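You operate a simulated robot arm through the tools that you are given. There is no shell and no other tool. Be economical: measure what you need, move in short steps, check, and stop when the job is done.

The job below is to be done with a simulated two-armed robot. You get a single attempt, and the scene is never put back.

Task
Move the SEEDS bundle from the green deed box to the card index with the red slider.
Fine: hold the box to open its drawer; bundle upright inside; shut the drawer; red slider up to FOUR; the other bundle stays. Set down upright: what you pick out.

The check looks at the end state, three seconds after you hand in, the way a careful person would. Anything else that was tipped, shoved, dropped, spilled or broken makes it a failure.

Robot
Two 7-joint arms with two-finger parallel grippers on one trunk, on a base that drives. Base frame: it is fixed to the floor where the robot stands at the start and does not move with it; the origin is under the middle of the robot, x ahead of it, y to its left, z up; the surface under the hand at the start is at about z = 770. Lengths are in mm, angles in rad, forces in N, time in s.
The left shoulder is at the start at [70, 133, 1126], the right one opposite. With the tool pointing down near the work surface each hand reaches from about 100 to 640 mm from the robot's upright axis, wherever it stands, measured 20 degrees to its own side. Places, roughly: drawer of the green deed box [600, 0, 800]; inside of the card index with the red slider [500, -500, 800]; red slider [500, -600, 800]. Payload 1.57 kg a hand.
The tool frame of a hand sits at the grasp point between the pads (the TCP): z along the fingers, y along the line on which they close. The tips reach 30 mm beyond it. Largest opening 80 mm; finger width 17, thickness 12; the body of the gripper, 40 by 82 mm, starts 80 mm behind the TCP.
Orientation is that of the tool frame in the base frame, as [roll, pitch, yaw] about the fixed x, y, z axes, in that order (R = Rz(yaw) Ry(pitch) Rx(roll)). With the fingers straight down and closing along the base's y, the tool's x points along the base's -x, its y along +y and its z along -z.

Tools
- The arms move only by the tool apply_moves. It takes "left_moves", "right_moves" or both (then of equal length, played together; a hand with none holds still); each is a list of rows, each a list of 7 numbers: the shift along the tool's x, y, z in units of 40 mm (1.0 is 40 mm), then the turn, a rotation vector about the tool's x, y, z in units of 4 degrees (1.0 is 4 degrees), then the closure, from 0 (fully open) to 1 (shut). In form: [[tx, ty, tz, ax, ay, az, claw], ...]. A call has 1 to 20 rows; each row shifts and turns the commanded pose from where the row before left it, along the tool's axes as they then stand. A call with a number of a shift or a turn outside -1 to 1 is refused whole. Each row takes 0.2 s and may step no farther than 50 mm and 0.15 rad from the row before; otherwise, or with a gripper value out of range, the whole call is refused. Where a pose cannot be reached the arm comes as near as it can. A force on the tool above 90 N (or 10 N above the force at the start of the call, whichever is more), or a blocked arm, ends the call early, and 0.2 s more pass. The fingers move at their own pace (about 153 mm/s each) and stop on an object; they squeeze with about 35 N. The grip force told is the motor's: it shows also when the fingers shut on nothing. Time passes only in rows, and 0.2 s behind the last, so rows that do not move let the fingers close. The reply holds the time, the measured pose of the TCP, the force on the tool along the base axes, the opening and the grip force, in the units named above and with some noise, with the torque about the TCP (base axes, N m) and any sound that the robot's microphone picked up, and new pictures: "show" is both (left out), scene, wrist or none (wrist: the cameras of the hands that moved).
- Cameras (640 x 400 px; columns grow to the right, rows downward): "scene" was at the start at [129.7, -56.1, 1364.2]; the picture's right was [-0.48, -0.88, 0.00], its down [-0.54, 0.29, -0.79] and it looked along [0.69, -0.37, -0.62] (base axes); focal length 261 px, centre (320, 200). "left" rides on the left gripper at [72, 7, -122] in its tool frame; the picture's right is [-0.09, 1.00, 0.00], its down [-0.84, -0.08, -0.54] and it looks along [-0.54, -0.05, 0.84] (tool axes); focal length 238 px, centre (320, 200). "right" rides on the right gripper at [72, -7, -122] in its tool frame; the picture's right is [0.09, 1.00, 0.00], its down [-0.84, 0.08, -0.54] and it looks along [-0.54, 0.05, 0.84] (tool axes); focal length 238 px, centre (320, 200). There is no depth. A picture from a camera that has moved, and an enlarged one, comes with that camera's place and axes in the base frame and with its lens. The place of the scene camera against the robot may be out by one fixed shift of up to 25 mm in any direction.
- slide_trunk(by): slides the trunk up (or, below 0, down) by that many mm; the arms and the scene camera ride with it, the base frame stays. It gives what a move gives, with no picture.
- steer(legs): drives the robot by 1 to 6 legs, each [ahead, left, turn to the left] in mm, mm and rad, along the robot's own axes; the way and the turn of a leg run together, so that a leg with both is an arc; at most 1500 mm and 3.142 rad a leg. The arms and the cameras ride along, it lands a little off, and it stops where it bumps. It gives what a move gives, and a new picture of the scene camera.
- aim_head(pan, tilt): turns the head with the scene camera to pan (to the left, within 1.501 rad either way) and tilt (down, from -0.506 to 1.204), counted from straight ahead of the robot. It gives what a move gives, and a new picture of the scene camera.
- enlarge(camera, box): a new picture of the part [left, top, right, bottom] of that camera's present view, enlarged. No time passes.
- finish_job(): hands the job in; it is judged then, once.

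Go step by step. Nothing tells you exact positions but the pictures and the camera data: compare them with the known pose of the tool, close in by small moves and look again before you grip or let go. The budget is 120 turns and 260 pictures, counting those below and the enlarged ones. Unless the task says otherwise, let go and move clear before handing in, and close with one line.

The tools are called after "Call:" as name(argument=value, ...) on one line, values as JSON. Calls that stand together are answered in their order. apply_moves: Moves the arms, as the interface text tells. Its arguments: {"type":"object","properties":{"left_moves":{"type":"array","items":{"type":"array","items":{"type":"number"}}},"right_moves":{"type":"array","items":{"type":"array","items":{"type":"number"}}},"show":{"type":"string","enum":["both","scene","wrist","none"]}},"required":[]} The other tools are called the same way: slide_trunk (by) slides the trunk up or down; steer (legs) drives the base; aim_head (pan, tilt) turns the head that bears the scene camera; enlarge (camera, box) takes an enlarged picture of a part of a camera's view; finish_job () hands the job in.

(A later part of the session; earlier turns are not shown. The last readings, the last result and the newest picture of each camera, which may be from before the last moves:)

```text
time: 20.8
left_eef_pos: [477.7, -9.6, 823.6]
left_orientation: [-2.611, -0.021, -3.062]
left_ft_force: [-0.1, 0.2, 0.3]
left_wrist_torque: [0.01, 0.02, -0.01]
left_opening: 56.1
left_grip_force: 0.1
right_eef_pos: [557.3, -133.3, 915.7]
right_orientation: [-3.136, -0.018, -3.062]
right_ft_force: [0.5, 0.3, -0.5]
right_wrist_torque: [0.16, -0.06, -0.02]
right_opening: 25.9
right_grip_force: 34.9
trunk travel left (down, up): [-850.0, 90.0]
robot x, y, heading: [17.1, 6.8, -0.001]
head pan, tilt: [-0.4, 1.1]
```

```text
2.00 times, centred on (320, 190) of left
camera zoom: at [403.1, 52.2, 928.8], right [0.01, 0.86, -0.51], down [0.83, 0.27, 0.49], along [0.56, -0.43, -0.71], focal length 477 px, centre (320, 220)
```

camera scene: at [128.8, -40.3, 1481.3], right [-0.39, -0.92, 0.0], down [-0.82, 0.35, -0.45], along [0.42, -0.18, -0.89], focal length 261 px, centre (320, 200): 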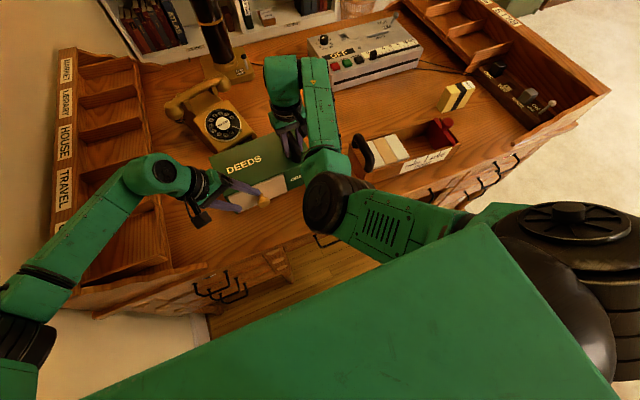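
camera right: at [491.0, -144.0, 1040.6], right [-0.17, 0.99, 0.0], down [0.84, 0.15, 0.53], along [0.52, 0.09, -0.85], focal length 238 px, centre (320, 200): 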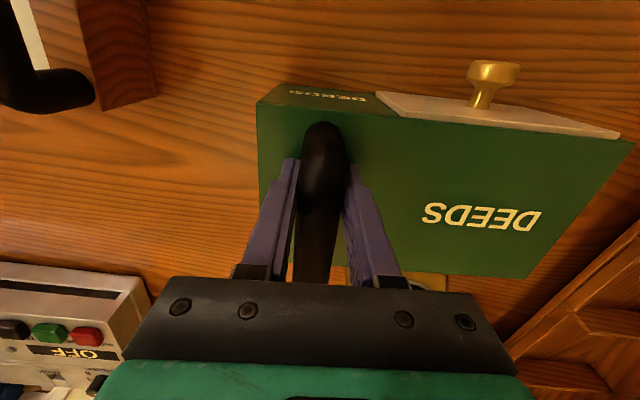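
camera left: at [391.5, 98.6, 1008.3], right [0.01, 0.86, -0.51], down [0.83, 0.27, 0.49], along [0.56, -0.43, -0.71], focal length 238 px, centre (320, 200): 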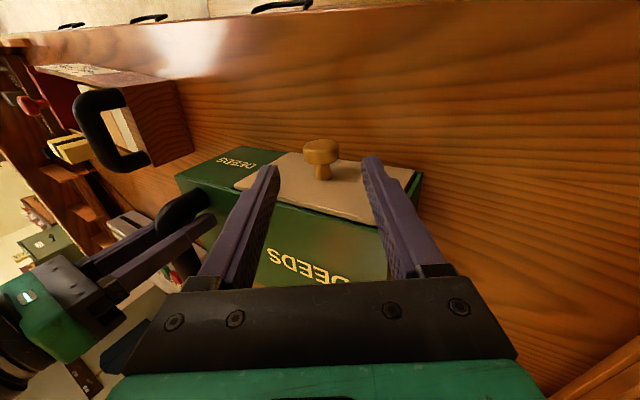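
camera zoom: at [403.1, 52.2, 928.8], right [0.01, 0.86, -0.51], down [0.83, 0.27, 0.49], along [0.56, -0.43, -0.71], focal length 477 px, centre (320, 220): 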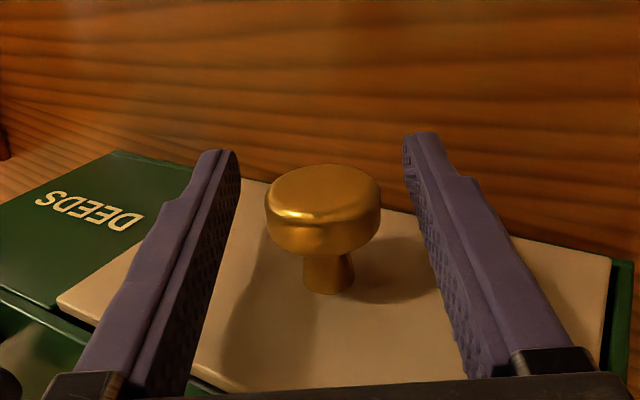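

Call:
apply_moves(left_moves=[[0, 0, 0, 0, 0, 0, 0.6], [0, 0, 0, 0, 0, 0, 1], [0, 0, 0, 0, 0, 0, 1]], show="none")

Call:
enlarge(camera="left", box=[200, 90, 440, 290])

```text
time: 21.6
left_eef_pos: [477.4, -8.4, 823.9]
left_orientation: [-2.611, -0.022, -3.063]
left_ft_force: [0.4, 0.1, 0.0]
left_wrist_torque: [0.04, -0.12, 0.11]
left_opening: 32.8
left_grip_force: 35.0
right_eef_pos: [557.3, -131.9, 916.0]
right_orientation: [-3.134, -0.017, -3.061]
right_ft_force: [-0.5, -2.0, 3.3]
right_wrist_torque: [-0.05, 0.43, -0.12]
right_opening: 25.7
right_grip_force: 34.7
trunk travel left (down, up): [-850.0, 90.0]
robot x, y, heading: [13.2, -2.4, -0.006]
head pan, tilt: [-0.4, 1.1]
```

```text
2.00 times, centred on (320, 190) of left
camera zoom: at [402.9, 52.5, 928.7], right [0.01, 0.86, -0.5], down [0.83, 0.27, 0.49], along [0.56, -0.43, -0.71], focal length 477 px, centre (320, 220)
```

zoom: 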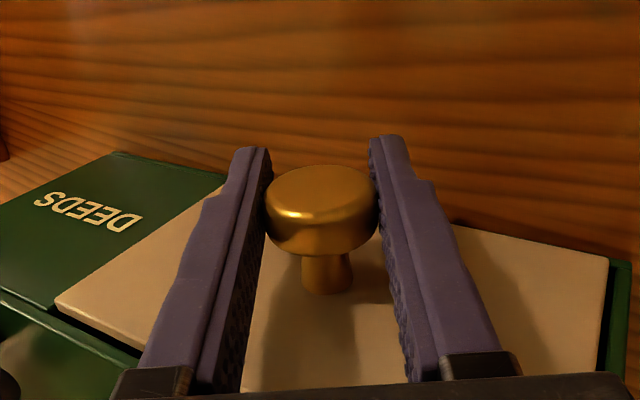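

Call:
apply_moves(left_moves=[[0.25, 0, 0, 0, 0, 0, 1], [0.25, 0, 0, 0, 0, 0, 1], [0.25, 0, 0, 0, 0, 0, 1], [0.25, 0, 0, 0, 0, 0, 1]])

```text
time: 22.6
left_eef_pos: [438.1, -10.5, 826.3]
left_orientation: [-2.612, -0.024, -3.065]
left_ft_force: [0.4, 0.8, -1.0]
left_wrist_torque: [-0.01, -0.02, 0.03]
left_opening: 32.9
left_grip_force: 35.5
right_eef_pos: [557.8, -132.3, 916.5]
right_orientation: [-3.134, -0.015, -3.062]
right_ft_force: [-1.2, -2.7, 4.9]
right_wrist_torque: [-0.09, 0.43, 0.12]
right_opening: 25.5
right_grip_force: 35.4
trunk travel left (down, up): [-850.0, 90.0]
robot x, y, heading: [14.8, 5.5, -0.006]
head pan, tilt: [-0.4, 1.1]
camera scene: at [128.4, -39.8, 1481.3], right [-0.39, -0.92, 0.0], down [-0.82, 0.35, -0.45], along [0.42, -0.18, -0.89], focal length 261 px, centre (320, 200)
camera left: at [363.8, 50.1, 930.5], right [0.01, 0.86, -0.51], down [0.83, 0.27, 0.49], along [0.56, -0.43, -0.71], focal length 238 px, centre (320, 200)
```

scene: 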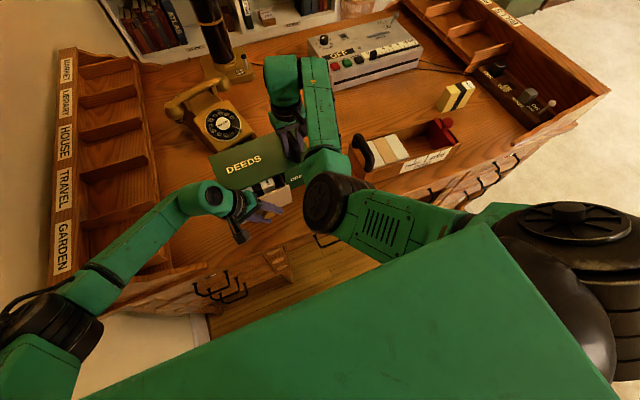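
left: 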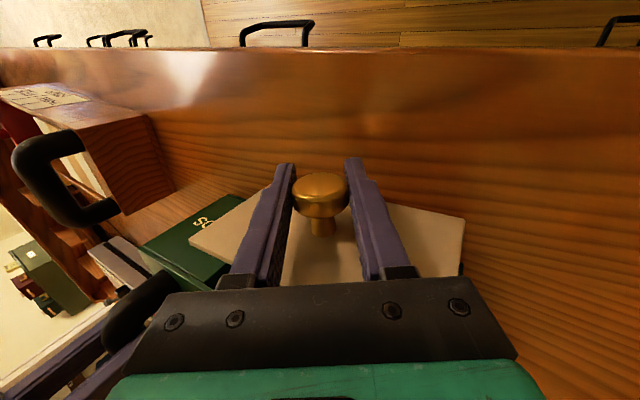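

Drawer slides easily. I'll keep pulling in small steps.

Call:
apply_moves(left_moves=[[0.25, 0, 0.02, 0, 0, 0, 1], [0.25, 0, 0.02, 0, 0, 0, 1], [0.25, 0, 0.02, 0, 0, 0, 1], [0.25, 0, 0.02, 0, 0, 0, 1]], show="none")

Call:
enlarge(camera="scene", box=[200, 120, 330, 230])

Call:
enlarge(camera="right", box=[340, 0, 640, 200])

```text
time: 23.6
left_eef_pos: [398.5, -15.8, 825.9]
left_orientation: [-2.611, -0.019, -3.064]
left_ft_force: [-0.3, 2.5, -0.2]
left_wrist_torque: [-0.35, -0.41, 0.41]
left_opening: 33.0
left_grip_force: 34.7
right_eef_pos: [558.8, -131.0, 916.0]
right_orientation: [-3.133, -0.018, -3.061]
right_ft_force: [0.0, -1.8, -1.0]
right_wrist_torque: [-0.31, -0.15, 0.15]
right_opening: 25.6
right_grip_force: 34.8
trunk travel left (down, up): [-850.0, 90.0]
robot x, y, heading: [14.4, 0.6, -0.003]
head pan, tilt: [-0.4, 1.1]
```

```text
3.64 times, centred on (265, 175) of scene
camera zoom: at [128.5, -39.3, 1481.3], right [-0.39, -0.92, 0.0], down [-0.82, 0.35, -0.45], along [0.42, -0.18, -0.89], focal length 949 px, centre (520, 291)
```

zoom: 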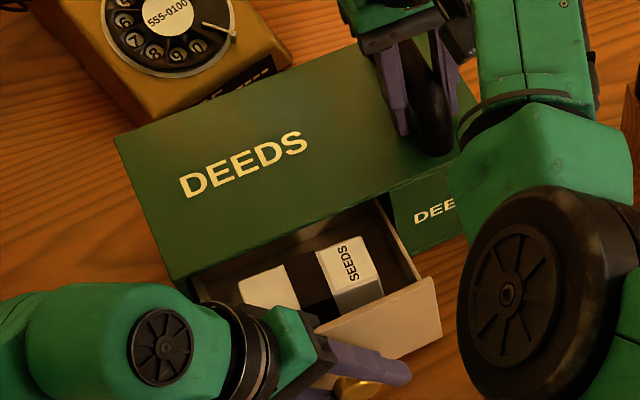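

```text
2.00 times, centred on (490, 100) of right
camera zoom: at [490.1, -143.1, 1040.6], right [-0.17, 0.98, 0.0], down [0.84, 0.15, 0.53], along [0.52, 0.09, -0.85], focal length 477 px, centre (-20, 400)
```

zoom: 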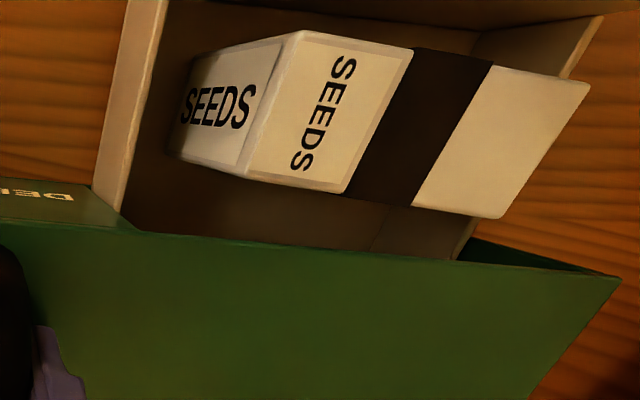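

Call:
apply_moves(left_moves=[[0.2, 0, 0, 0, 0, 0, 1], [0.25, 0, 0, 0, 0, 0, 1], [0, 0, 0, 0, 0, 0, 1]], show="none")

Call:
enlarge(camera="right", box=[340, 0, 640, 200])

Call:
enlarge(camera="scene", box=[200, 120, 330, 230])

```text
time: 24.4
left_eef_pos: [383.8, -20.5, 827.1]
left_orientation: [-2.606, -0.012, -3.06]
left_ft_force: [28.7, -12.8, 0.6]
left_wrist_torque: [0.02, 0.02, -0.01]
left_opening: 32.8
left_grip_force: 34.9
right_eef_pos: [556.3, -131.6, 916.4]
right_orientation: [-3.141, -0.021, -3.06]
right_ft_force: [-23.8, 9.4, 11.5]
right_wrist_torque: [-0.25, 0.25, 0.54]
right_opening: 26.1
right_grip_force: 35.1
trunk travel left (down, up): [-850.0, 90.0]
robot x, y, heading: [16.6, -5.0, -0.003]
head pan, tilt: [-0.4, 1.1]
```

```text
2.00 times, centred on (490, 100) of right
camera zoom: at [488.1, -143.0, 1041.4], right [-0.17, 0.98, 0.0], down [0.84, 0.15, 0.52], along [0.52, 0.09, -0.85], focal length 477 px, centre (-20, 400)
```

zoom: 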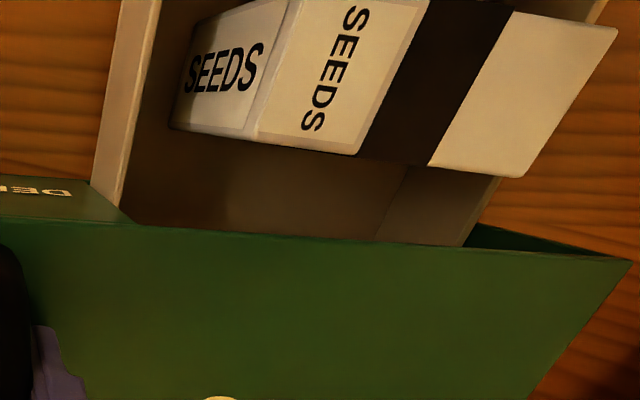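

```text
3.64 times, centred on (265, 175) of scene
camera zoom: at [126.4, -39.9, 1481.6], right [-0.39, -0.92, 0.0], down [-0.82, 0.35, -0.45], along [0.42, -0.18, -0.89], focal length 949 px, centre (520, 291)
```

zoom: 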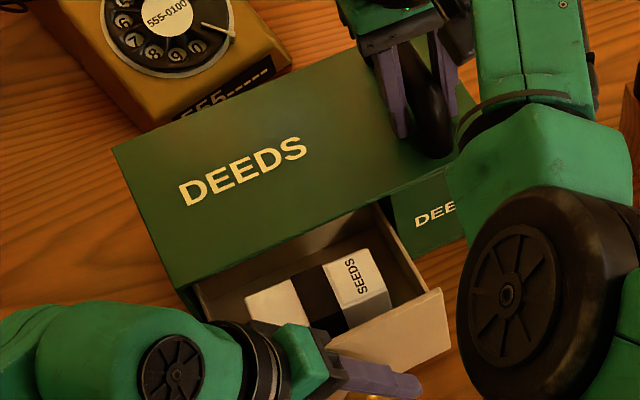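

Call:
apply_moves(left_moves=[[-0.1, 0, 0, 0, 0, 0, 1], [0, 0, 0, 0, 0, 0, 0.3], [0, 0, 0, 0, 0, 0, 0.3], [0, 0, -0.6, 0, 0, 0, 0.3], [0, 0, -1, 0, 0, 0, 0.3], [0, 0, -1, 0, 0, 0, 0.3], [0, 0, -0.6, 0, 0, 0, 0.3]])

```text
time: 26.0
left_eef_pos: [381.9, 46.2, 935.6]
left_orientation: [-2.61, -0.022, -3.065]
left_ft_force: [-0.4, 0.5, 0.3]
left_wrist_torque: [-0.03, 0.02, 0.02]
left_opening: 55.8
left_grip_force: 0.0
right_eef_pos: [559.6, -131.8, 916.2]
right_orientation: [-3.136, -0.014, -3.062]
right_ft_force: [-0.1, 0.0, 0.1]
right_wrist_torque: [-0.07, -0.64, 0.06]
right_opening: 25.7
right_grip_force: 35.0
trunk travel left (down, up): [-850.0, 90.0]
robot x, y, heading: [15.3, -0.6, -0.007]
head pan, tilt: [-0.4, 1.1]
camera scene: at [128.2, -39.8, 1481.2], right [-0.39, -0.92, 0.0], down [-0.82, 0.35, -0.45], along [0.42, -0.18, -0.89], focal length 261 px, centre (320, 200)
camera left: at [306.0, 107.4, 1039.9], right [0.01, 0.86, -0.51], down [0.83, 0.27, 0.49], along [0.56, -0.43, -0.71], focal length 238 px, centre (320, 200)
```

scene: 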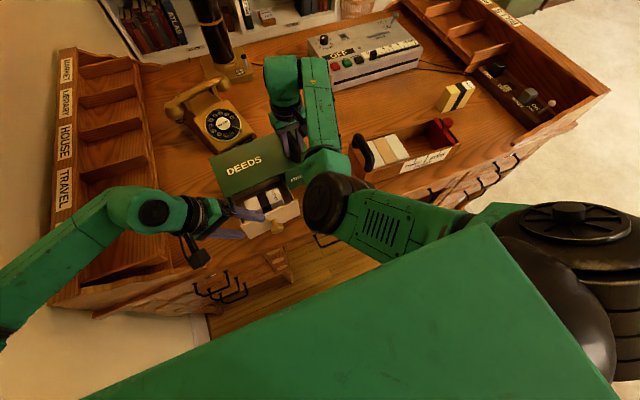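
left: 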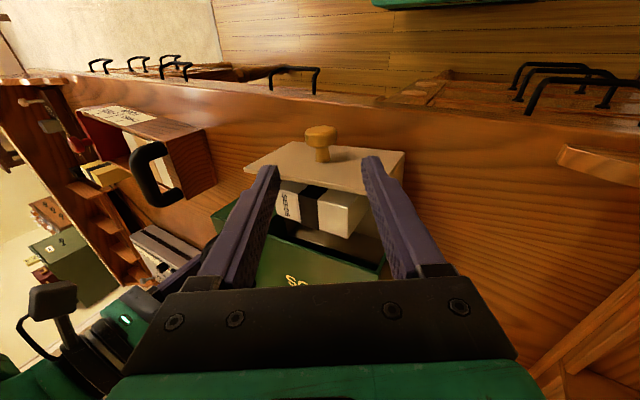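

Call:
apply_moves(left_moves=[[-0.2, 0, -0.8, -0.8, 0, 0.9, 0.1], [-0.2, 0, -0.8, -0.8, 0, 0.9, 0.1], [0, 0, 0, -0.8, 0, 0.95, 0.1], [0, 0, 0, -0.8, 0, 0.95, 0.1], [0, 0, 0, -0.8, 0, 0.95, 0.1], [0, 0, 0, 0, 0, 0.95, 0.1], [0, 0, 0, 0, 0, 0.95, 0.1], [0, 0, 0, 0, 0, 0.95, 0.1], [0, 0, 0, 0, 0, 0.95, 0.1], [0, 0, 0, 0, 0, 0.95, 0.1], [0, 0, 0, 0, 0, 0.95, 0.1], [0, 0, 0, 0, 0, 0.95, 0.1]])

```text
time: 28.6
left_eef_pos: [395.9, 78.9, 990.6]
left_orientation: [-2.974, 0.194, 2.457]
left_ft_force: [0.3, -0.2, 0.5]
left_wrist_torque: [0.01, -0.01, 0.02]
left_opening: 72.0
left_grip_force: 0.1
right_eef_pos: [558.5, -132.1, 916.0]
right_orientation: [-3.135, -0.016, -3.061]
right_ft_force: [-1.9, 0.7, -0.3]
right_wrist_torque: [0.0, -0.37, 0.26]
right_opening: 25.6
right_grip_force: 35.3
trunk travel left (down, up): [-850.0, 90.0]
robot x, y, heading: [19.6, -3.9, -0.008]
head pan, tilt: [-0.4, 1.1]
camera scene: at [128.0, -39.8, 1481.3], right [-0.39, -0.92, 0.0], down [-0.82, 0.35, -0.45], along [0.42, -0.18, -0.89], focal length 261 px, centre (320, 200)
camera left: at [340.6, 159.1, 1094.0], right [0.71, 0.68, -0.15], down [0.56, -0.44, 0.7], along [0.41, -0.58, -0.7], focal length 238 px, centre (320, 200)
```

scene: 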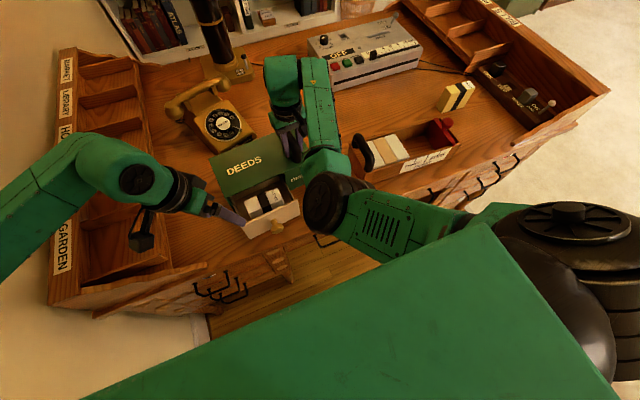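
left: 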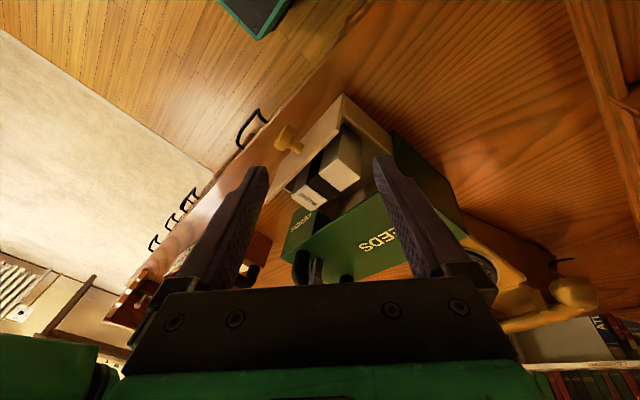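

Call:
apply_moves(left_moves=[[0, 0, 0, 0, 0, 0.95, 0], [0, 0, 0, 0, 0, 0.95, 0], [0, 0, 0, 0, 0, 0.95, 0], [0, 0, 0, 0, 0, 0.95, 0], [0, 0, 0, 0, 0, 0.95, 0], [0, 0, 0, 0, 0, 0.95, 0], [0, 0, 0, 0, 0, 0.95, 0], [0, 0, 0, 0, 0, 0.95, 0], [0, 0, 0, 0, 0, 0.95, 0], [0, 0, 0, 0, 0, 0.95, 0], [0, 0, 0, 0, 0, 0.95, 0], [0, 0, 0, 0, 0, 0.95, 0]], show="wrist")

```text
time: 31.2
left_eef_pos: [394.1, 71.6, 991.1]
left_orientation: [-2.992, 0.216, 2.339]
left_ft_force: [-0.7, -0.1, 0.0]
left_wrist_torque: [0.02, -0.03, 0.01]
left_opening: 79.9
left_grip_force: 0.1
left hand out of reach, approached as far as the arm can: row 2, 3, 4, 5, 6, 7, 8, 9, 10, 11, 12
right_eef_pos: [558.0, -132.4, 915.9]
right_orientation: [-3.136, -0.018, -3.064]
right_ft_force: [-1.2, -0.3, -0.4]
right_wrist_torque: [0.01, -0.35, 0.23]
right_opening: 25.5
right_grip_force: 34.9
trunk travel left (down, up): [-850.0, 90.0]
robot x, y, heading: [20.3, 0.3, -0.003]
head pan, tilt: [-0.4, 1.1]
camera left: at [344.6, 157.3, 1093.8], right [0.79, 0.6, -0.13], down [0.49, -0.5, 0.71], along [0.36, -0.63, -0.69], focal length 238 px, centre (320, 200)
```

left: 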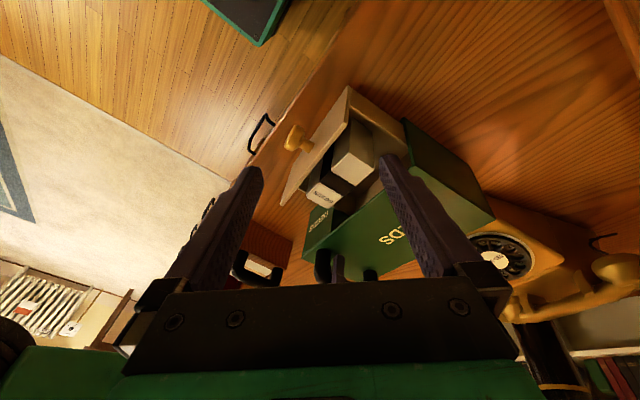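

Call:
apply_moves(right_moves=[[0, 0, 0, 0, 0, 0, 0.2], [0, 0, 0, 0, 0, 0, 0.2], [0, 0, -0.5, 0, 0, 0, 0.2], [0, 0, -0.8, 0, 0, 0, 0.2], [0, 0, -0.8, 0, 0, 0, 0.2], [0, 0, -0.8, 0, 0, 0, 0.2], [0, -1, 0, 0, 0, 0, 0.2], [0, -1, 0, 0, 0, 0, 0.2], [0, -1, 0, 0, 0, 0, 0.2], [0, -1, 0, 0, 0, 0, 0.2], [0, 0, 0, 0, 0, 0, 0.2], [0, 0, 0, 0, 0, 0, 0.2], [0, 0, 0, 0, 0, 0, 0.2], [0, 0, 0, 0, 0, 0, 0.2], [0, 0, 0, 0, 0, 0, 0.2], [0, 0, 0, 0, 0, 0, 0.2], [0, 0, 0, 0, 0, 0, 0.2]], left_moves=[[0, 0, 0, 0, 0, -1, 0], [0, 0, 0, 0, 0, -1, 0], [0, 0, 0, 0, 0, -1, 0], [0, 0, 0, 0, 0, -1, 0], [0, 0, 0, 0, 0, -1, 0], [0, 0, 0, 0, 0, -1, 0], [0, 0, 0, 0, 0, -1, 0], [0, 0, 0, 0, 0, -1, 0], [0, 0, 0, 0, 0, -1, 0], [0, 0, 0, 0, 0, -1, 0], [0, 0, 0, 0, 0, -1, 0], [0, 0, 0, 0, 0, -1, 0], [0, 0, 0, 0, 0, -1, 0], [0, 0, 0, 0, 0, -1, 0], [0, 0, 0, 0, 0, -1, 0], [0, 0, 0, 0, 0, -1, 0], [0, 0, 0, 0, 0, -1, 0]])

```text
time: 34.8
left_eef_pos: [394.0, 73.6, 990.7]
left_orientation: [-2.886, -0.055, -2.779]
left_ft_force: [-0.5, -0.6, -0.2]
left_wrist_torque: [0.0, -0.01, -0.01]
left_opening: 80.0
left_grip_force: 0.2
right_eef_pos: [574.8, -278.8, 1030.3]
right_orientation: [3.132, -0.019, -3.044]
right_ft_force: [-0.1, -0.4, -0.7]
right_wrist_torque: [0.02, 0.0, -0.05]
right_opening: 63.9
right_grip_force: 0.0
trunk travel left (down, up): [-850.0, 90.0]
robot x, y, heading: [15.6, -3.3, -0.004]
head pan, tilt: [-0.4, 1.1]
camera scene: at [128.1, -39.6, 1481.3], right [-0.39, -0.92, 0.0], down [-0.82, 0.35, -0.45], along [0.42, -0.18, -0.89], focal length 261 px, centre (320, 200)
camera right: at [506.4, -293.3, 1154.1], right [-0.19, 0.98, 0.01], down [0.83, 0.15, 0.53], along [0.52, 0.11, -0.85], focal length 238 px, centre (320, 200)
camera left: at [319.5, 83.8, 1111.7], right [-0.27, 0.93, -0.26], down [0.79, 0.37, 0.5], along [0.56, -0.07, -0.83], focal length 238 px, centre (320, 200)
```

scene: 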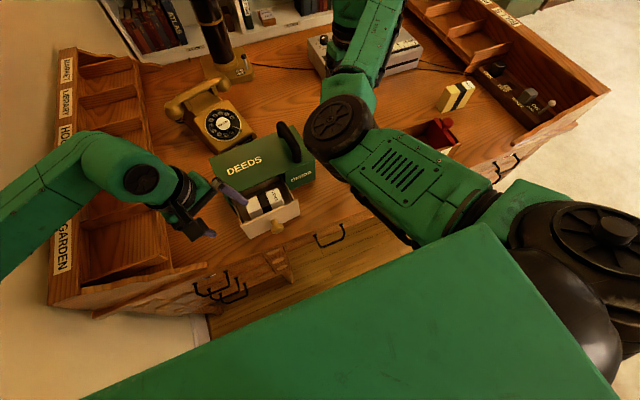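
right: 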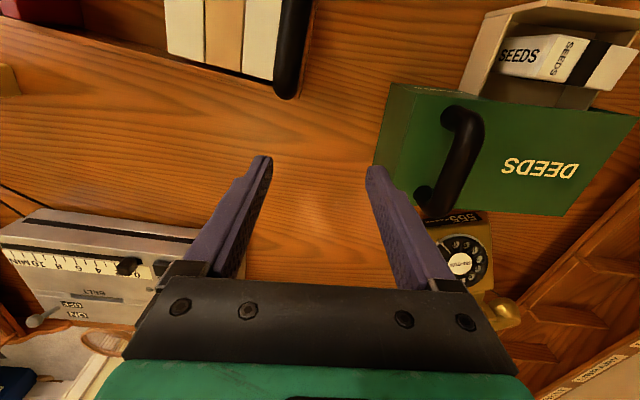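
left: 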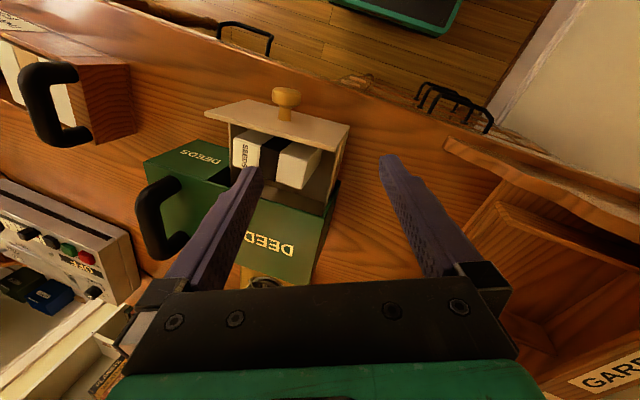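

Call:
apply_moves(left_moves=[[0, 0, 0, 0, 0, -1, 0], [0, 0, 0, 0, 0, -1, 0], [0, 0, 0, 0, 0, -1, 0], [0, 0, 0, 0, 0, -1, 0], [0, 0, 0, 0, 0, -1, 0], [0, 0, 0, 0, 0, -1, 0], [0, 0, 0, 0, 0, -1, 0], [0, 0, 0, 0, 0, -1, 0], [0, 0, 0, 0, 0, -1, 0], [0, 0, 0, 0, 0, -1, 0], [0, 0, 0, 0, 0, -1, 0], [0, 0, 0, 0, 0, -1, 0], [0, 0, 0, 0, 0, -1, 0], [0, 0, 0, 0, 0, -1, 0], [0, 0, 0, 0, 0, -1, 0], [0, 0, 0, 0, 0, -1, 0], [0, 0, 0, 0, 0, -1, 0], [0, 0, 0, 0, 0, -1, 0]], show="wrist")

```text
time: 38.6
left_eef_pos: [394.8, 71.6, 991.2]
left_orientation: [-3.112, -0.26, -1.52]
left_ft_force: [-0.7, -0.4, 1.1]
left_wrist_torque: [-0.01, -0.03, 0.04]
left_opening: 80.0
left_grip_force: 0.1
right_eef_pos: [575.4, -278.5, 1030.2]
right_orientation: [3.131, -0.016, -3.043]
right_ft_force: [0.4, 0.2, -0.1]
right_wrist_torque: [0.01, 0.01, 0.03]
right_opening: 64.1
right_grip_force: 0.1
trunk travel left (down, up): [-850.0, 90.0]
robot x, y, heading: [13.4, -3.2, -0.002]
head pan, tilt: [-0.4, 1.1]
camera left: at [385.9, 32.8, 1128.5], right [-1.0, 0.03, -0.05], down [0.01, 0.95, 0.31], along [0.06, 0.31, -0.95], focal length 238 px, centre (320, 200)
```

left: 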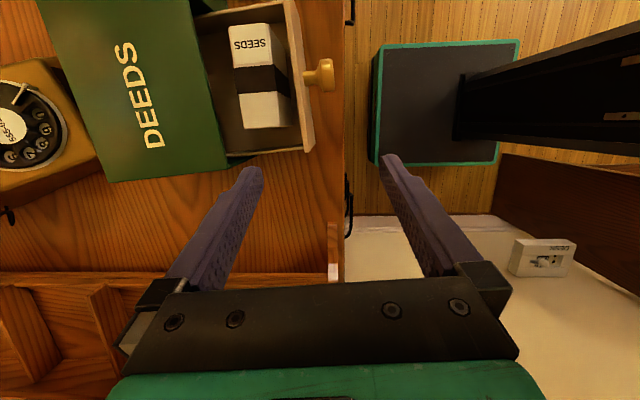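

Call:
enlarge(camera="left", box=[180, 0, 360, 170])

```text
2.35 times, centred on (270, 85) of left
camera zoom: at [385.9, 32.8, 1128.5], right [-1.0, 0.03, -0.05], down [0.01, 0.95, 0.31], along [0.06, 0.31, -0.95], focal length 561 px, centre (438, 471)
```

zoom: 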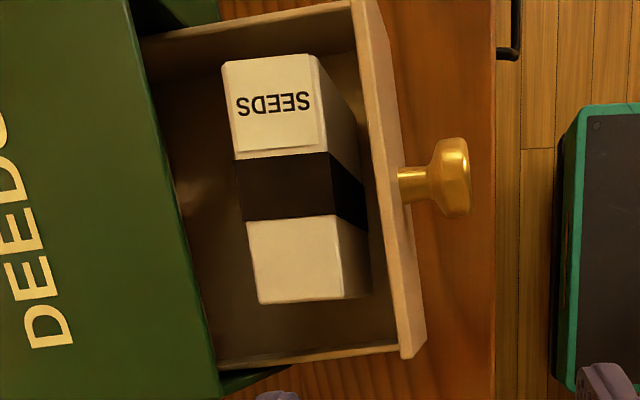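

Call:
enlarge(camera="right", box=[440, 0, 640, 125])

Call:
enlarge(camera="scene", box=[210, 150, 320, 240])

```text
3.20 times, centred on (540, 62) of right
camera zoom: at [506.5, -293.4, 1154.1], right [-0.19, 0.98, 0.01], down [0.83, 0.15, 0.53], along [0.52, 0.11, -0.85], focal length 763 px, centre (-384, 640)
```

zoom: 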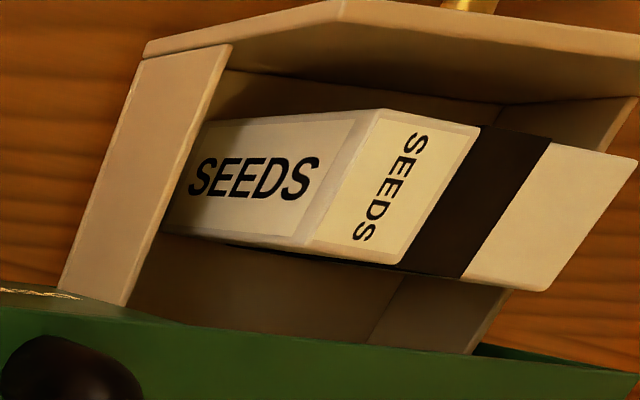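

```text
4.44 times, centred on (265, 195) of scene
camera zoom: at [128.1, -39.8, 1481.3], right [-0.39, -0.92, 0.0], down [-0.82, 0.35, -0.45], along [0.42, -0.18, -0.89], focal length 1160 px, centre (564, 222)
```

zoom: 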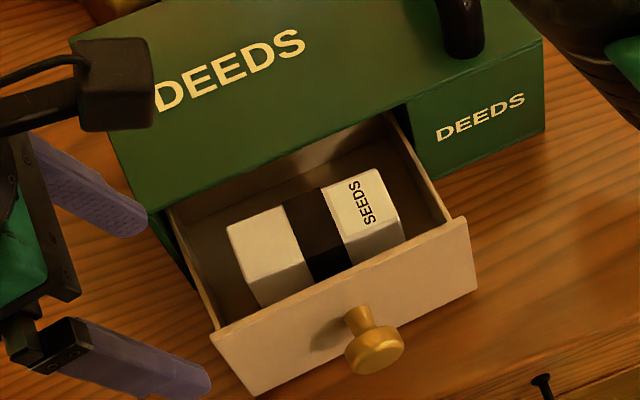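

Call:
apply_moves(left_moves=[[0, 0, 0, -0.09, -0.74, -0.08, 0.2], [0.3, -0.31, 0, -0.09, -0.74, -0.08, 0.3], [0.6, -0.4, 0, -0.09, -0.74, -0.08, 0.35], [0.6, -0.4, 0.2, -0.09, -0.74, -0.08, 0.35], [0.6, -0.44, 0.3, -0.09, -0.74, -0.08, 0.35], [0, 0, 0, 0, 0, 0, 0.35]], show="both")

```text
time: 40.0
left_eef_pos: [463.6, -11.1, 981.7]
left_orientation: [3.135, -0.004, -1.489]
left_ft_force: [-0.5, 0.1, -0.7]
left_wrist_torque: [-0.01, 0.0, 0.0]
left_opening: 51.9
left_grip_force: 0.1
right_eef_pos: [574.3, -279.0, 1030.1]
right_orientation: [3.13, -0.016, -3.044]
right_ft_force: [-0.6, 0.5, 0.5]
right_wrist_torque: [0.01, 0.01, -0.01]
right_opening: 64.0
right_grip_force: 0.0
trunk travel left (down, up): [-850.0, 90.0]
robot x, y, heading: [18.2, 0.8, -0.004]
head pan, tilt: [-0.4, 1.1]
camera scene: at [127.8, -39.0, 1481.3], right [-0.39, -0.92, 0.0], down [-0.82, 0.35, -0.45], along [0.42, -0.18, -0.89], focal length 261 px, centre (320, 200)
camera left: at [463.3, -81.6, 1104.6], right [-1.0, 0.01, 0.01], down [0.01, 0.84, 0.54], along [0.0, 0.54, -0.84], focal length 238 px, centre (320, 200)
```

scene: 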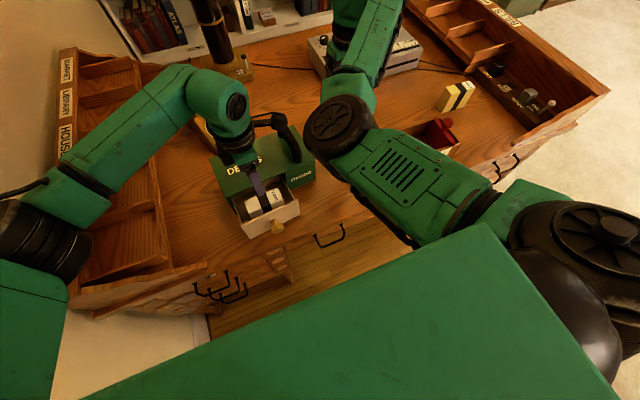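
left: 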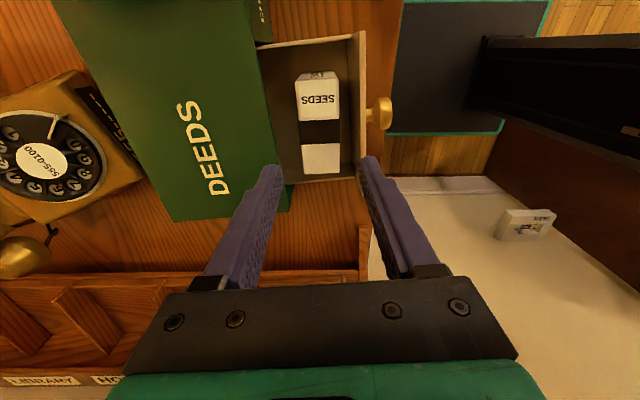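

Call:
apply_moves(left_moves=[[0, 0, 0.8, 0, 0, 0, 0.35], [0, 0, 0.8, 0, 0, 0, 0.35], [0, 0, 0.5, 0, 0, 0, 0.35], [0, 0, 0, 0, 0, 0, 0.35]], show="none")

Call:
enlarge(camera="left", box=[200, 40, 440, 240])

```text
time: 41.0
left_eef_pos: [462.2, -10.3, 897.8]
left_orientation: [3.132, -0.002, -1.488]
left_ft_force: [-1.3, 0.1, 0.4]
left_wrist_torque: [-0.01, -0.04, 0.03]
left_opening: 51.8
left_grip_force: 0.1
right_eef_pos: [574.3, -280.3, 1030.3]
right_orientation: [3.126, -0.017, -3.045]
right_ft_force: [0.0, -0.7, 0.6]
right_wrist_torque: [-0.02, 0.02, -0.01]
right_opening: 63.7
right_grip_force: 0.0
trunk travel left (down, up): [-850.0, 90.0]
robot x, y, heading: [16.4, 2.8, -0.002]
head pan, tilt: [-0.4, 1.1]
```

```text
2.00 times, centred on (320, 140) of left
camera zoom: at [462.6, -81.7, 1021.9], right [-1.0, 0.01, 0.01], down [0.01, 0.84, 0.54], along [0.0, 0.54, -0.84], focal length 477 px, centre (320, 320)
```

zoom: 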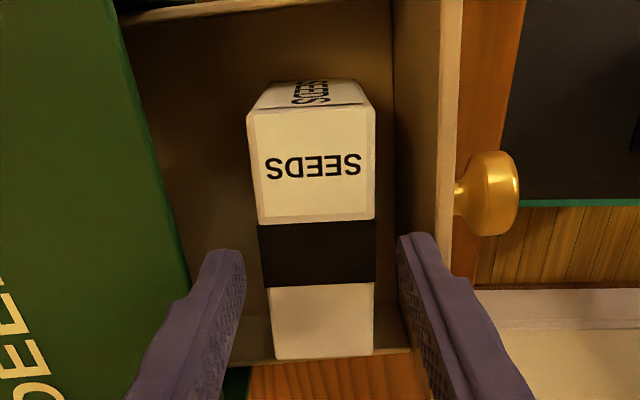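

Call:
apply_moves(left_moves=[[0, -0.05, 0, 0, 0, 0, 0.4], [0, 0, 0.5, 0, 0, 0, 0.4], [0, 0, 0.6, 0, 0, 0, 0.4], [0, 0, 0.2, 0, 0, 0, 0.4], [0, 0, 0, 0, 0, 0, 0.4]], show="wrist")

```text
time: 42.2
left_eef_pos: [463.2, -8.8, 845.0]
left_orientation: [3.133, -0.005, -1.492]
left_ft_force: [0.1, 1.2, 0.0]
left_wrist_torque: [-0.03, 0.0, -0.02]
left_opening: 48.0
left_grip_force: 0.1
right_eef_pos: [575.1, -277.9, 1029.6]
right_orientation: [3.133, -0.015, -3.044]
right_ft_force: [-0.5, -0.4, 0.3]
right_wrist_torque: [0.0, -0.03, 0.01]
right_opening: 64.1
right_grip_force: 0.0
trunk travel left (down, up): [-850.0, 90.0]
robot x, y, heading: [20.7, 0.2, -0.003]
head pan, tilt: [-0.4, 1.1]
camera left: at [462.9, -80.1, 967.4], right [-1.0, 0.01, 0.01], down [0.01, 0.84, 0.54], along [0.0, 0.54, -0.84], focal length 238 px, centre (320, 200)
```

left: 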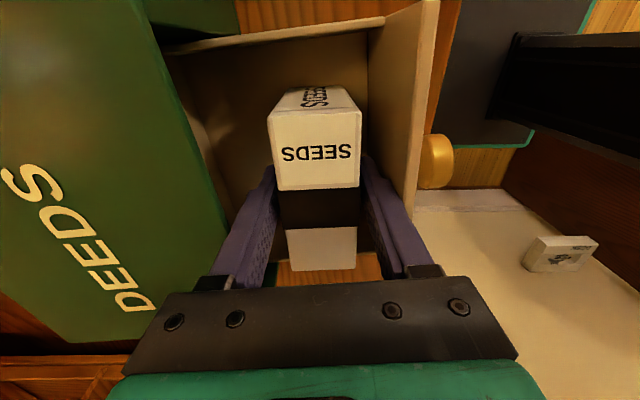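

Fingers straddle the bundle at its band without contact. Close and lift.

Call:
apply_moves(left_moves=[[0, 0, 0, 0, 0, 0, 0.6], [0, 0, 0, 0, 0, 0, 0.9], [0, 0, 0, 0, 0, 0, 1], [0, 0, -0.3, 0, 0, 0, 1], [0, 0, -0.5, 0, 0, 0, 1], [0, 0, -0.8, 0, 0, 0, 1], [0, 0, -0.8, 0, 0, 0, 1], [0, 0, -0.8, 0, 0, 0, 1]])

```text
time: 44.0
left_eef_pos: [462.1, -8.8, 973.4]
left_orientation: [3.131, -0.003, -1.489]
left_ft_force: [0.5, -0.2, -0.5]
left_wrist_torque: [0.02, 0.0, 0.01]
left_opening: 39.8
left_grip_force: 34.7
right_eef_pos: [574.1, -278.7, 1029.2]
right_orientation: [3.128, -0.014, -3.044]
right_ft_force: [0.5, -0.1, 0.4]
right_wrist_torque: [0.01, 0.0, 0.01]
right_opening: 64.1
right_grip_force: 0.0
trunk travel left (down, up): [-850.0, 90.0]
robot x, y, heading: [19.2, -0.6, -0.002]
head pan, tilt: [-0.4, 1.1]
camera scene: at [128.0, -39.9, 1481.2], right [-0.39, -0.92, 0.0], down [-0.82, 0.35, -0.45], along [0.42, -0.18, -0.89], focal length 261 px, centre (320, 200)
camera left: at [462.4, -80.6, 1095.7], right [-1.0, 0.01, 0.01], down [0.01, 0.84, 0.54], along [0.0, 0.54, -0.84], focal length 238 px, centre (320, 200)
```

scene: 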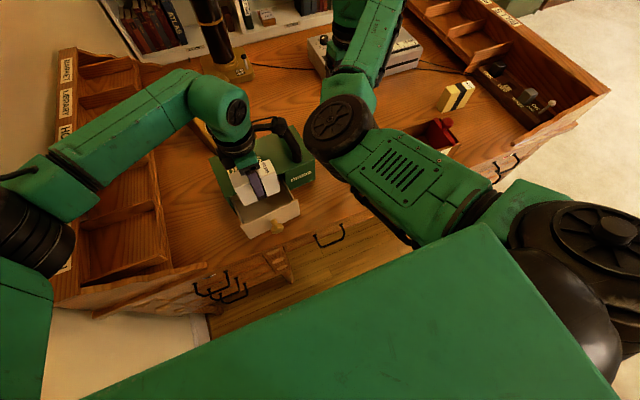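
left: 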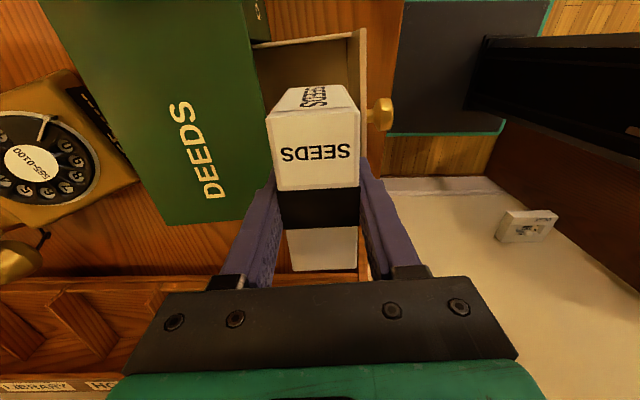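

Call:
apply_moves(left_moves=[[-0.9, -0.16, 0, 0, 0, 0, 1], [-0.9, -0.16, 0, 0, 0, 0, 1], [-0.9, -0.16, 0, 0, 0, 0, 1], [-0.9, -0.16, 0, 0, 0, 0, 1], [-0.84, -0.16, 0, 0, 0, 0, 1], [0, 0, 0.9, 0, 0, 0, 1], [0, 0, 0.9, 0, 0, 0, 1], [0, 0, 0.9, 0, 0, 0, 1], [0, 0, 0, 0, 0, 0, 1]])

Call:
enlarge(camera="scene", box=[110, 130, 310, 290])

```text
time: 46.0
left_eef_pos: [479.6, 173.0, 862.4]
left_orientation: [3.134, -0.004, -1.491]
left_ft_force: [-0.6, 0.2, -1.4]
left_wrist_torque: [0.01, -0.02, 0.02]
left_opening: 39.7
left_grip_force: 35.2
right_eef_pos: [574.5, -278.2, 1029.6]
right_orientation: [3.13, -0.017, -3.045]
right_ft_force: [0.2, 0.2, 1.0]
right_wrist_torque: [-0.04, -0.01, 0.0]
right_opening: 64.0
right_grip_force: 0.0
trunk travel left (down, up): [-850.0, 90.0]
robot x, y, heading: [16.6, 1.6, -0.005]
head pan, tilt: [-0.4, 1.1]
camera scene: at [128.3, -40.0, 1481.3], right [-0.39, -0.92, 0.0], down [-0.82, 0.35, -0.45], along [0.42, -0.18, -0.89], focal length 261 px, centre (320, 200)
camera left: at [480.0, 100.3, 986.2], right [-1.0, 0.01, 0.01], down [0.01, 0.84, 0.54], along [0.0, 0.54, -0.84], focal length 238 px, centre (320, 200)
```

scene: 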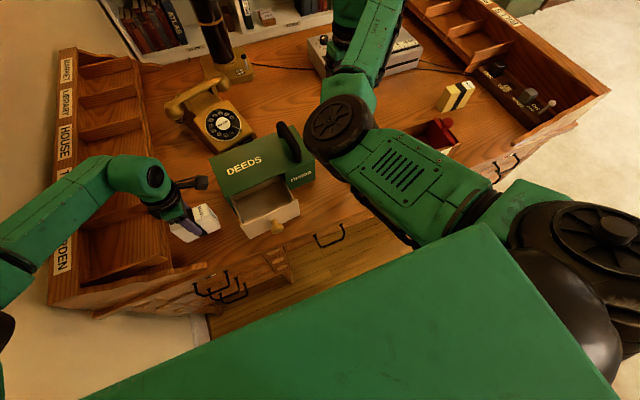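
left: 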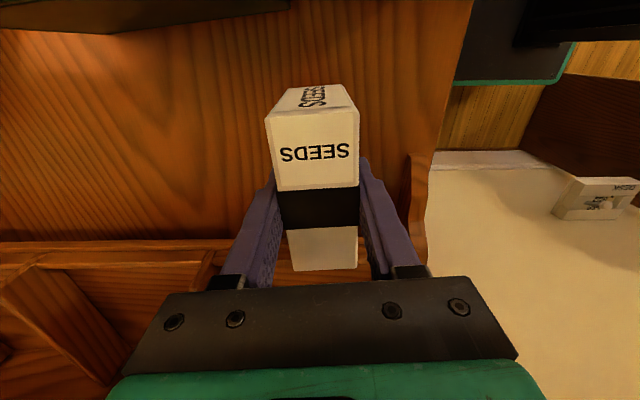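

```text
2.50 times, centred on (210, 210) of scene
camera zoom: at [128.3, -40.0, 1481.3], right [-0.39, -0.92, 0.0], down [-0.82, 0.35, -0.45], along [0.42, -0.18, -0.89], focal length 652 px, centre (595, 175)
```

zoom: 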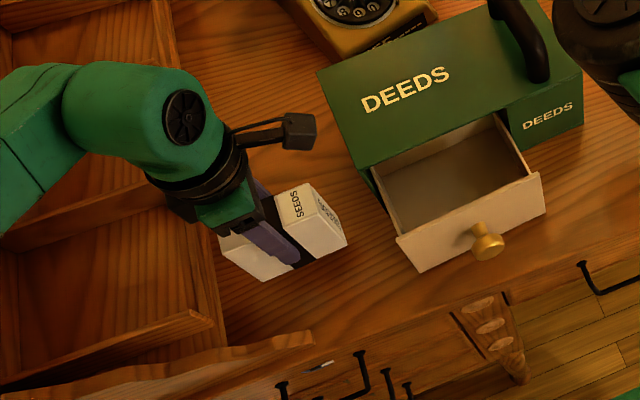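

Call:
apply_moves(left_moves=[[0, 0, 0.4, 0, 0, 0, 1], [0, 0, 0.25, 0, 0, 0, 1], [0, 0, 0, 0, 0, 0, 1]], show="wrist")

Call:
enlarge(camera="scene", box=[150, 180, 230, 250])

```text
time: 46.8
left_eef_pos: [480.6, 171.8, 839.1]
left_orientation: [3.131, -0.005, -1.488]
left_ft_force: [0.9, 0.2, -1.4]
left_wrist_torque: [-0.03, -0.01, 0.01]
left_opening: 39.8
left_grip_force: 34.7
right_eef_pos: [574.7, -276.9, 1029.5]
right_orientation: [3.131, -0.017, -3.044]
right_ft_force: [0.2, -0.6, 0.7]
right_wrist_torque: [-0.01, 0.02, 0.02]
right_opening: 64.2
right_grip_force: 0.0
trunk travel left (down, up): [-850.0, 90.0]
robot x, y, heading: [16.1, 2.8, 0.001]
head pan, tilt: [-0.4, 1.1]
camera left: at [480.3, 98.6, 961.4], right [-1.0, 0.01, 0.01], down [0.01, 0.84, 0.54], along [0.0, 0.54, -0.84], focal length 238 px, centre (320, 200)
```

left: 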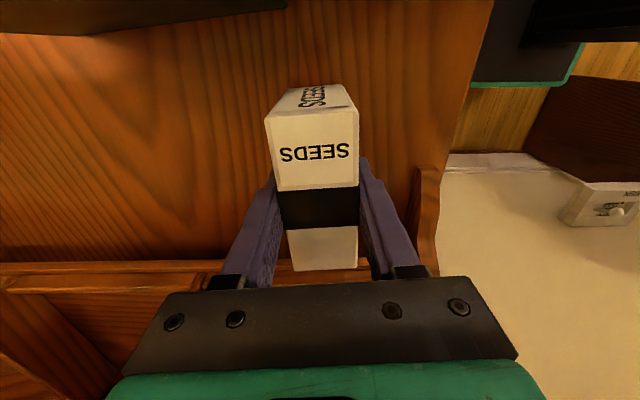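

```text
5.71 times, centred on (190, 215) of scene
camera zoom: at [128.2, -39.6, 1481.3], right [-0.39, -0.92, 0.0], down [-0.82, 0.35, -0.45], along [0.42, -0.18, -0.89], focal length 1491 px, centre (1063, 114)
```

zoom: 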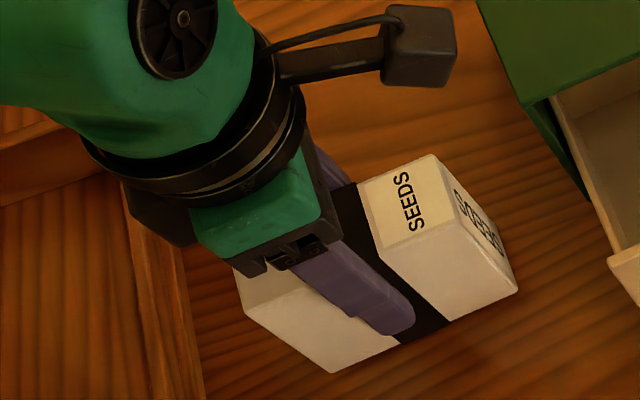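

Call:
apply_moves(left_moves=[[0, 0, 0.1, 0, 0, 0, 1], [0, 0, 0.05, 0, 0, 0, 1], [0, 0, 0, 0, 0, 0, 1]], show="none")

Call:
enlarge(camera="scene", box=[150, 180, 230, 250])

```text
time: 47.6
left_eef_pos: [480.3, 170.8, 833.7]
left_orientation: [3.135, -0.004, -1.491]
left_ft_force: [0.9, -0.3, 4.1]
left_wrist_torque: [0.26, -0.14, -0.02]
left_opening: 39.8
left_grip_force: 35.0
right_eef_pos: [574.0, -278.6, 1030.8]
right_orientation: [3.128, -0.016, -3.045]
right_ft_force: [0.1, 0.4, -0.8]
right_wrist_torque: [-0.01, 0.0, -0.02]
right_opening: 64.0
right_grip_force: 0.0
trunk travel left (down, up): [-850.0, 90.0]
robot x, y, heading: [16.3, 1.4, -0.002]
head pan, tilt: [-0.4, 1.1]
```

```text
5.71 times, centred on (190, 215) of scene
camera zoom: at [127.4, -40.1, 1481.4], right [-0.39, -0.92, 0.0], down [-0.82, 0.35, -0.45], along [0.42, -0.18, -0.89], focal length 1491 px, centre (1063, 114)
```

zoom: 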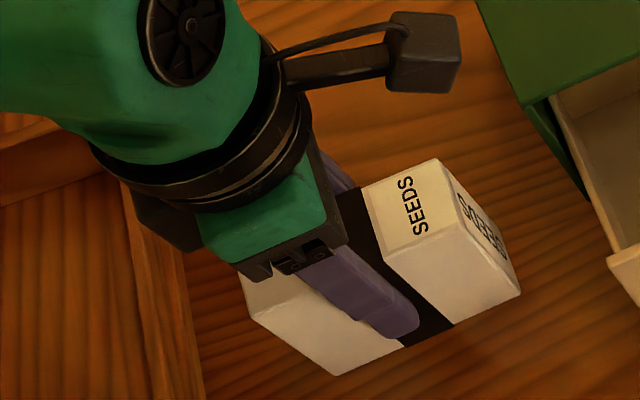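

Call:
apply_moves(left_moves=[[0, 0, 0, 0, 0, 0, 0.3], [0, 0, 0, 0, 0, 0, 0.3], [0, 0, -0.5, 0, 0, 0, 0.3], [0, 0, -0.8, 0, 0, 0, 0.3], [0, 0, -1, 0, 0, 0, 0.3], [0, 0, -1, 0, 0, 0, 0.5], [0, 0, -0.3, 0, 0, 0, 0.5]], right_moves=[[0, 0, 0, 0, 0, 0, 0.2], [0, 0, 0, 0, 0, 0, 0.2], [0.01, 0.8, 0, 0, 0, 0, 0.2], [0.01, 0.8, 0, 0, 0, 0, 0.2], [0.01, 0.8, 0, 0, 0, 0, 0.2], [0.01, 0.8, 0, 0, 0, 0, 0.2], [0, 0.5, 0, 0, 0, 0.2, 0.2]])

```text
time: 49.2
left_eef_pos: [480.0, 171.5, 975.9]
left_orientation: [3.133, -0.003, -1.491]
left_ft_force: [-1.1, 0.3, 0.5]
left_wrist_torque: [-0.03, 0.0, 0.0]
left_opening: 40.0
left_grip_force: 0.2
right_eef_pos: [559.9, -134.4, 1031.7]
right_orientation: [3.131, -0.015, -3.064]
right_ft_force: [-0.2, -0.8, 0.2]
right_wrist_torque: [-0.04, 0.05, 0.0]
right_opening: 63.9
right_grip_force: 0.1
trunk travel left (down, up): [-850.0, 90.0]
robot x, y, heading: [17.1, -1.3, -0.005]
head pan, tilt: [-0.4, 1.1]
camera scene: at [128.1, -39.5, 1481.3], right [-0.39, -0.92, 0.0], down [-0.82, 0.35, -0.45], along [0.42, -0.18, -0.89], focal length 261 px, centre (320, 200)
camera right: at [491.3, -147.0, 1156.1], right [-0.17, 0.99, 0.01], down [0.84, 0.14, 0.53], along [0.52, 0.1, -0.85], focal length 238 px, centre (320, 200)
camera left: at [480.5, 100.3, 1098.1], right [-1.0, 0.01, 0.01], down [0.01, 0.84, 0.54], along [0.0, 0.54, -0.84], focal length 238 px, centre (320, 200)
```

scene: 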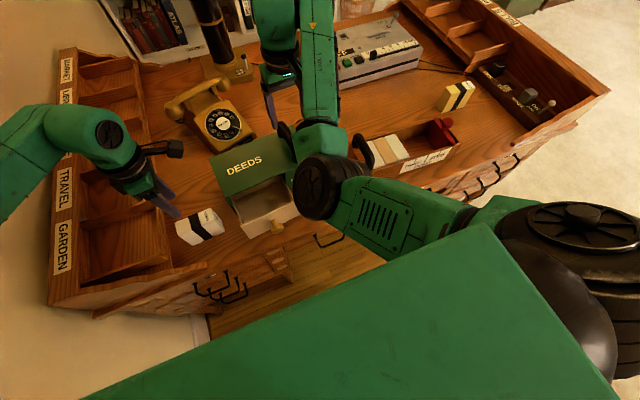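
right: 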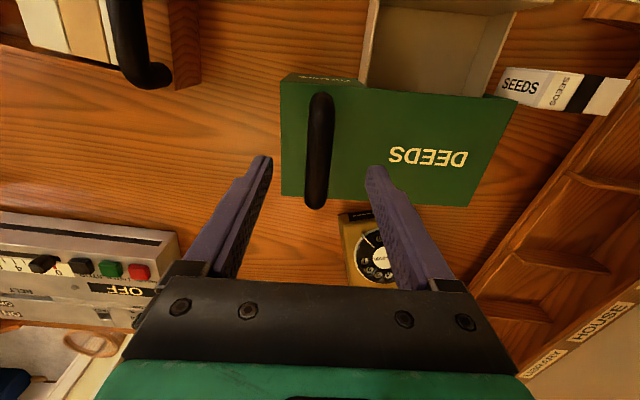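
left: 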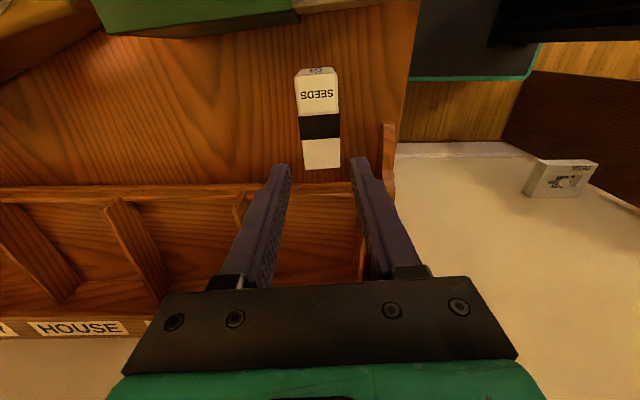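

Call:
apply_moves(right_moves=[[0, 0, 0.8, 0, 0, 0, 0.2], [0, 0, 0.8, 0, 0, 0, 0.2], [0, 0, 0.8, 0, 0, 0, 0.2], [0, 0.03, 0.3, 0, 0, 0, 0.2], [0, 0, 0, 0, 0, 0, 0.2]], show="none")

Call:
enlarge(camera="right", box=[220, 90, 420, 290])

```text
time: 50.4
left_eef_pos: [479.8, 171.8, 974.0]
left_orientation: [3.132, -0.004, -1.491]
left_ft_force: [-0.2, 1.6, 0.5]
left_wrist_torque: [0.01, 0.04, -0.02]
left_opening: 40.1
left_grip_force: 0.0
right_eef_pos: [560.3, -140.8, 929.0]
right_orientation: [-3.139, -0.01, -3.072]
right_ft_force: [0.5, -0.4, 0.0]
right_wrist_torque: [0.0, -0.01, -0.04]
right_opening: 63.7
right_grip_force: 0.0
trunk travel left (down, up): [-850.0, 90.0]
robot x, y, heading: [14.3, 0.6, -0.006]
head pan, tilt: [-0.4, 1.1]
```

```text
2.00 times, centred on (320, 190) of right
camera zoom: at [491.0, -152.0, 1052.4], right [-0.16, 0.99, 0.0], down [0.83, 0.14, 0.53], along [0.53, 0.08, -0.85], focal length 477 px, centre (320, 220)
```

zoom: 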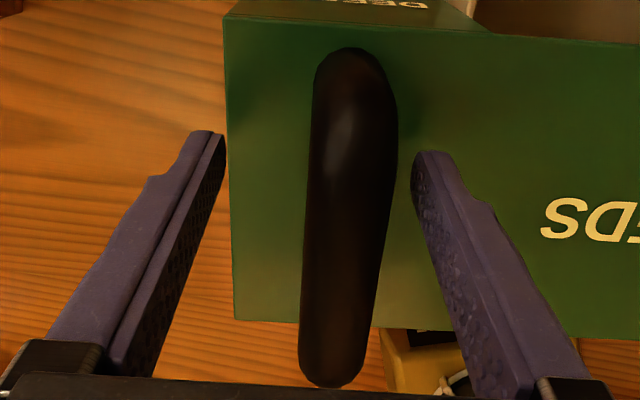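

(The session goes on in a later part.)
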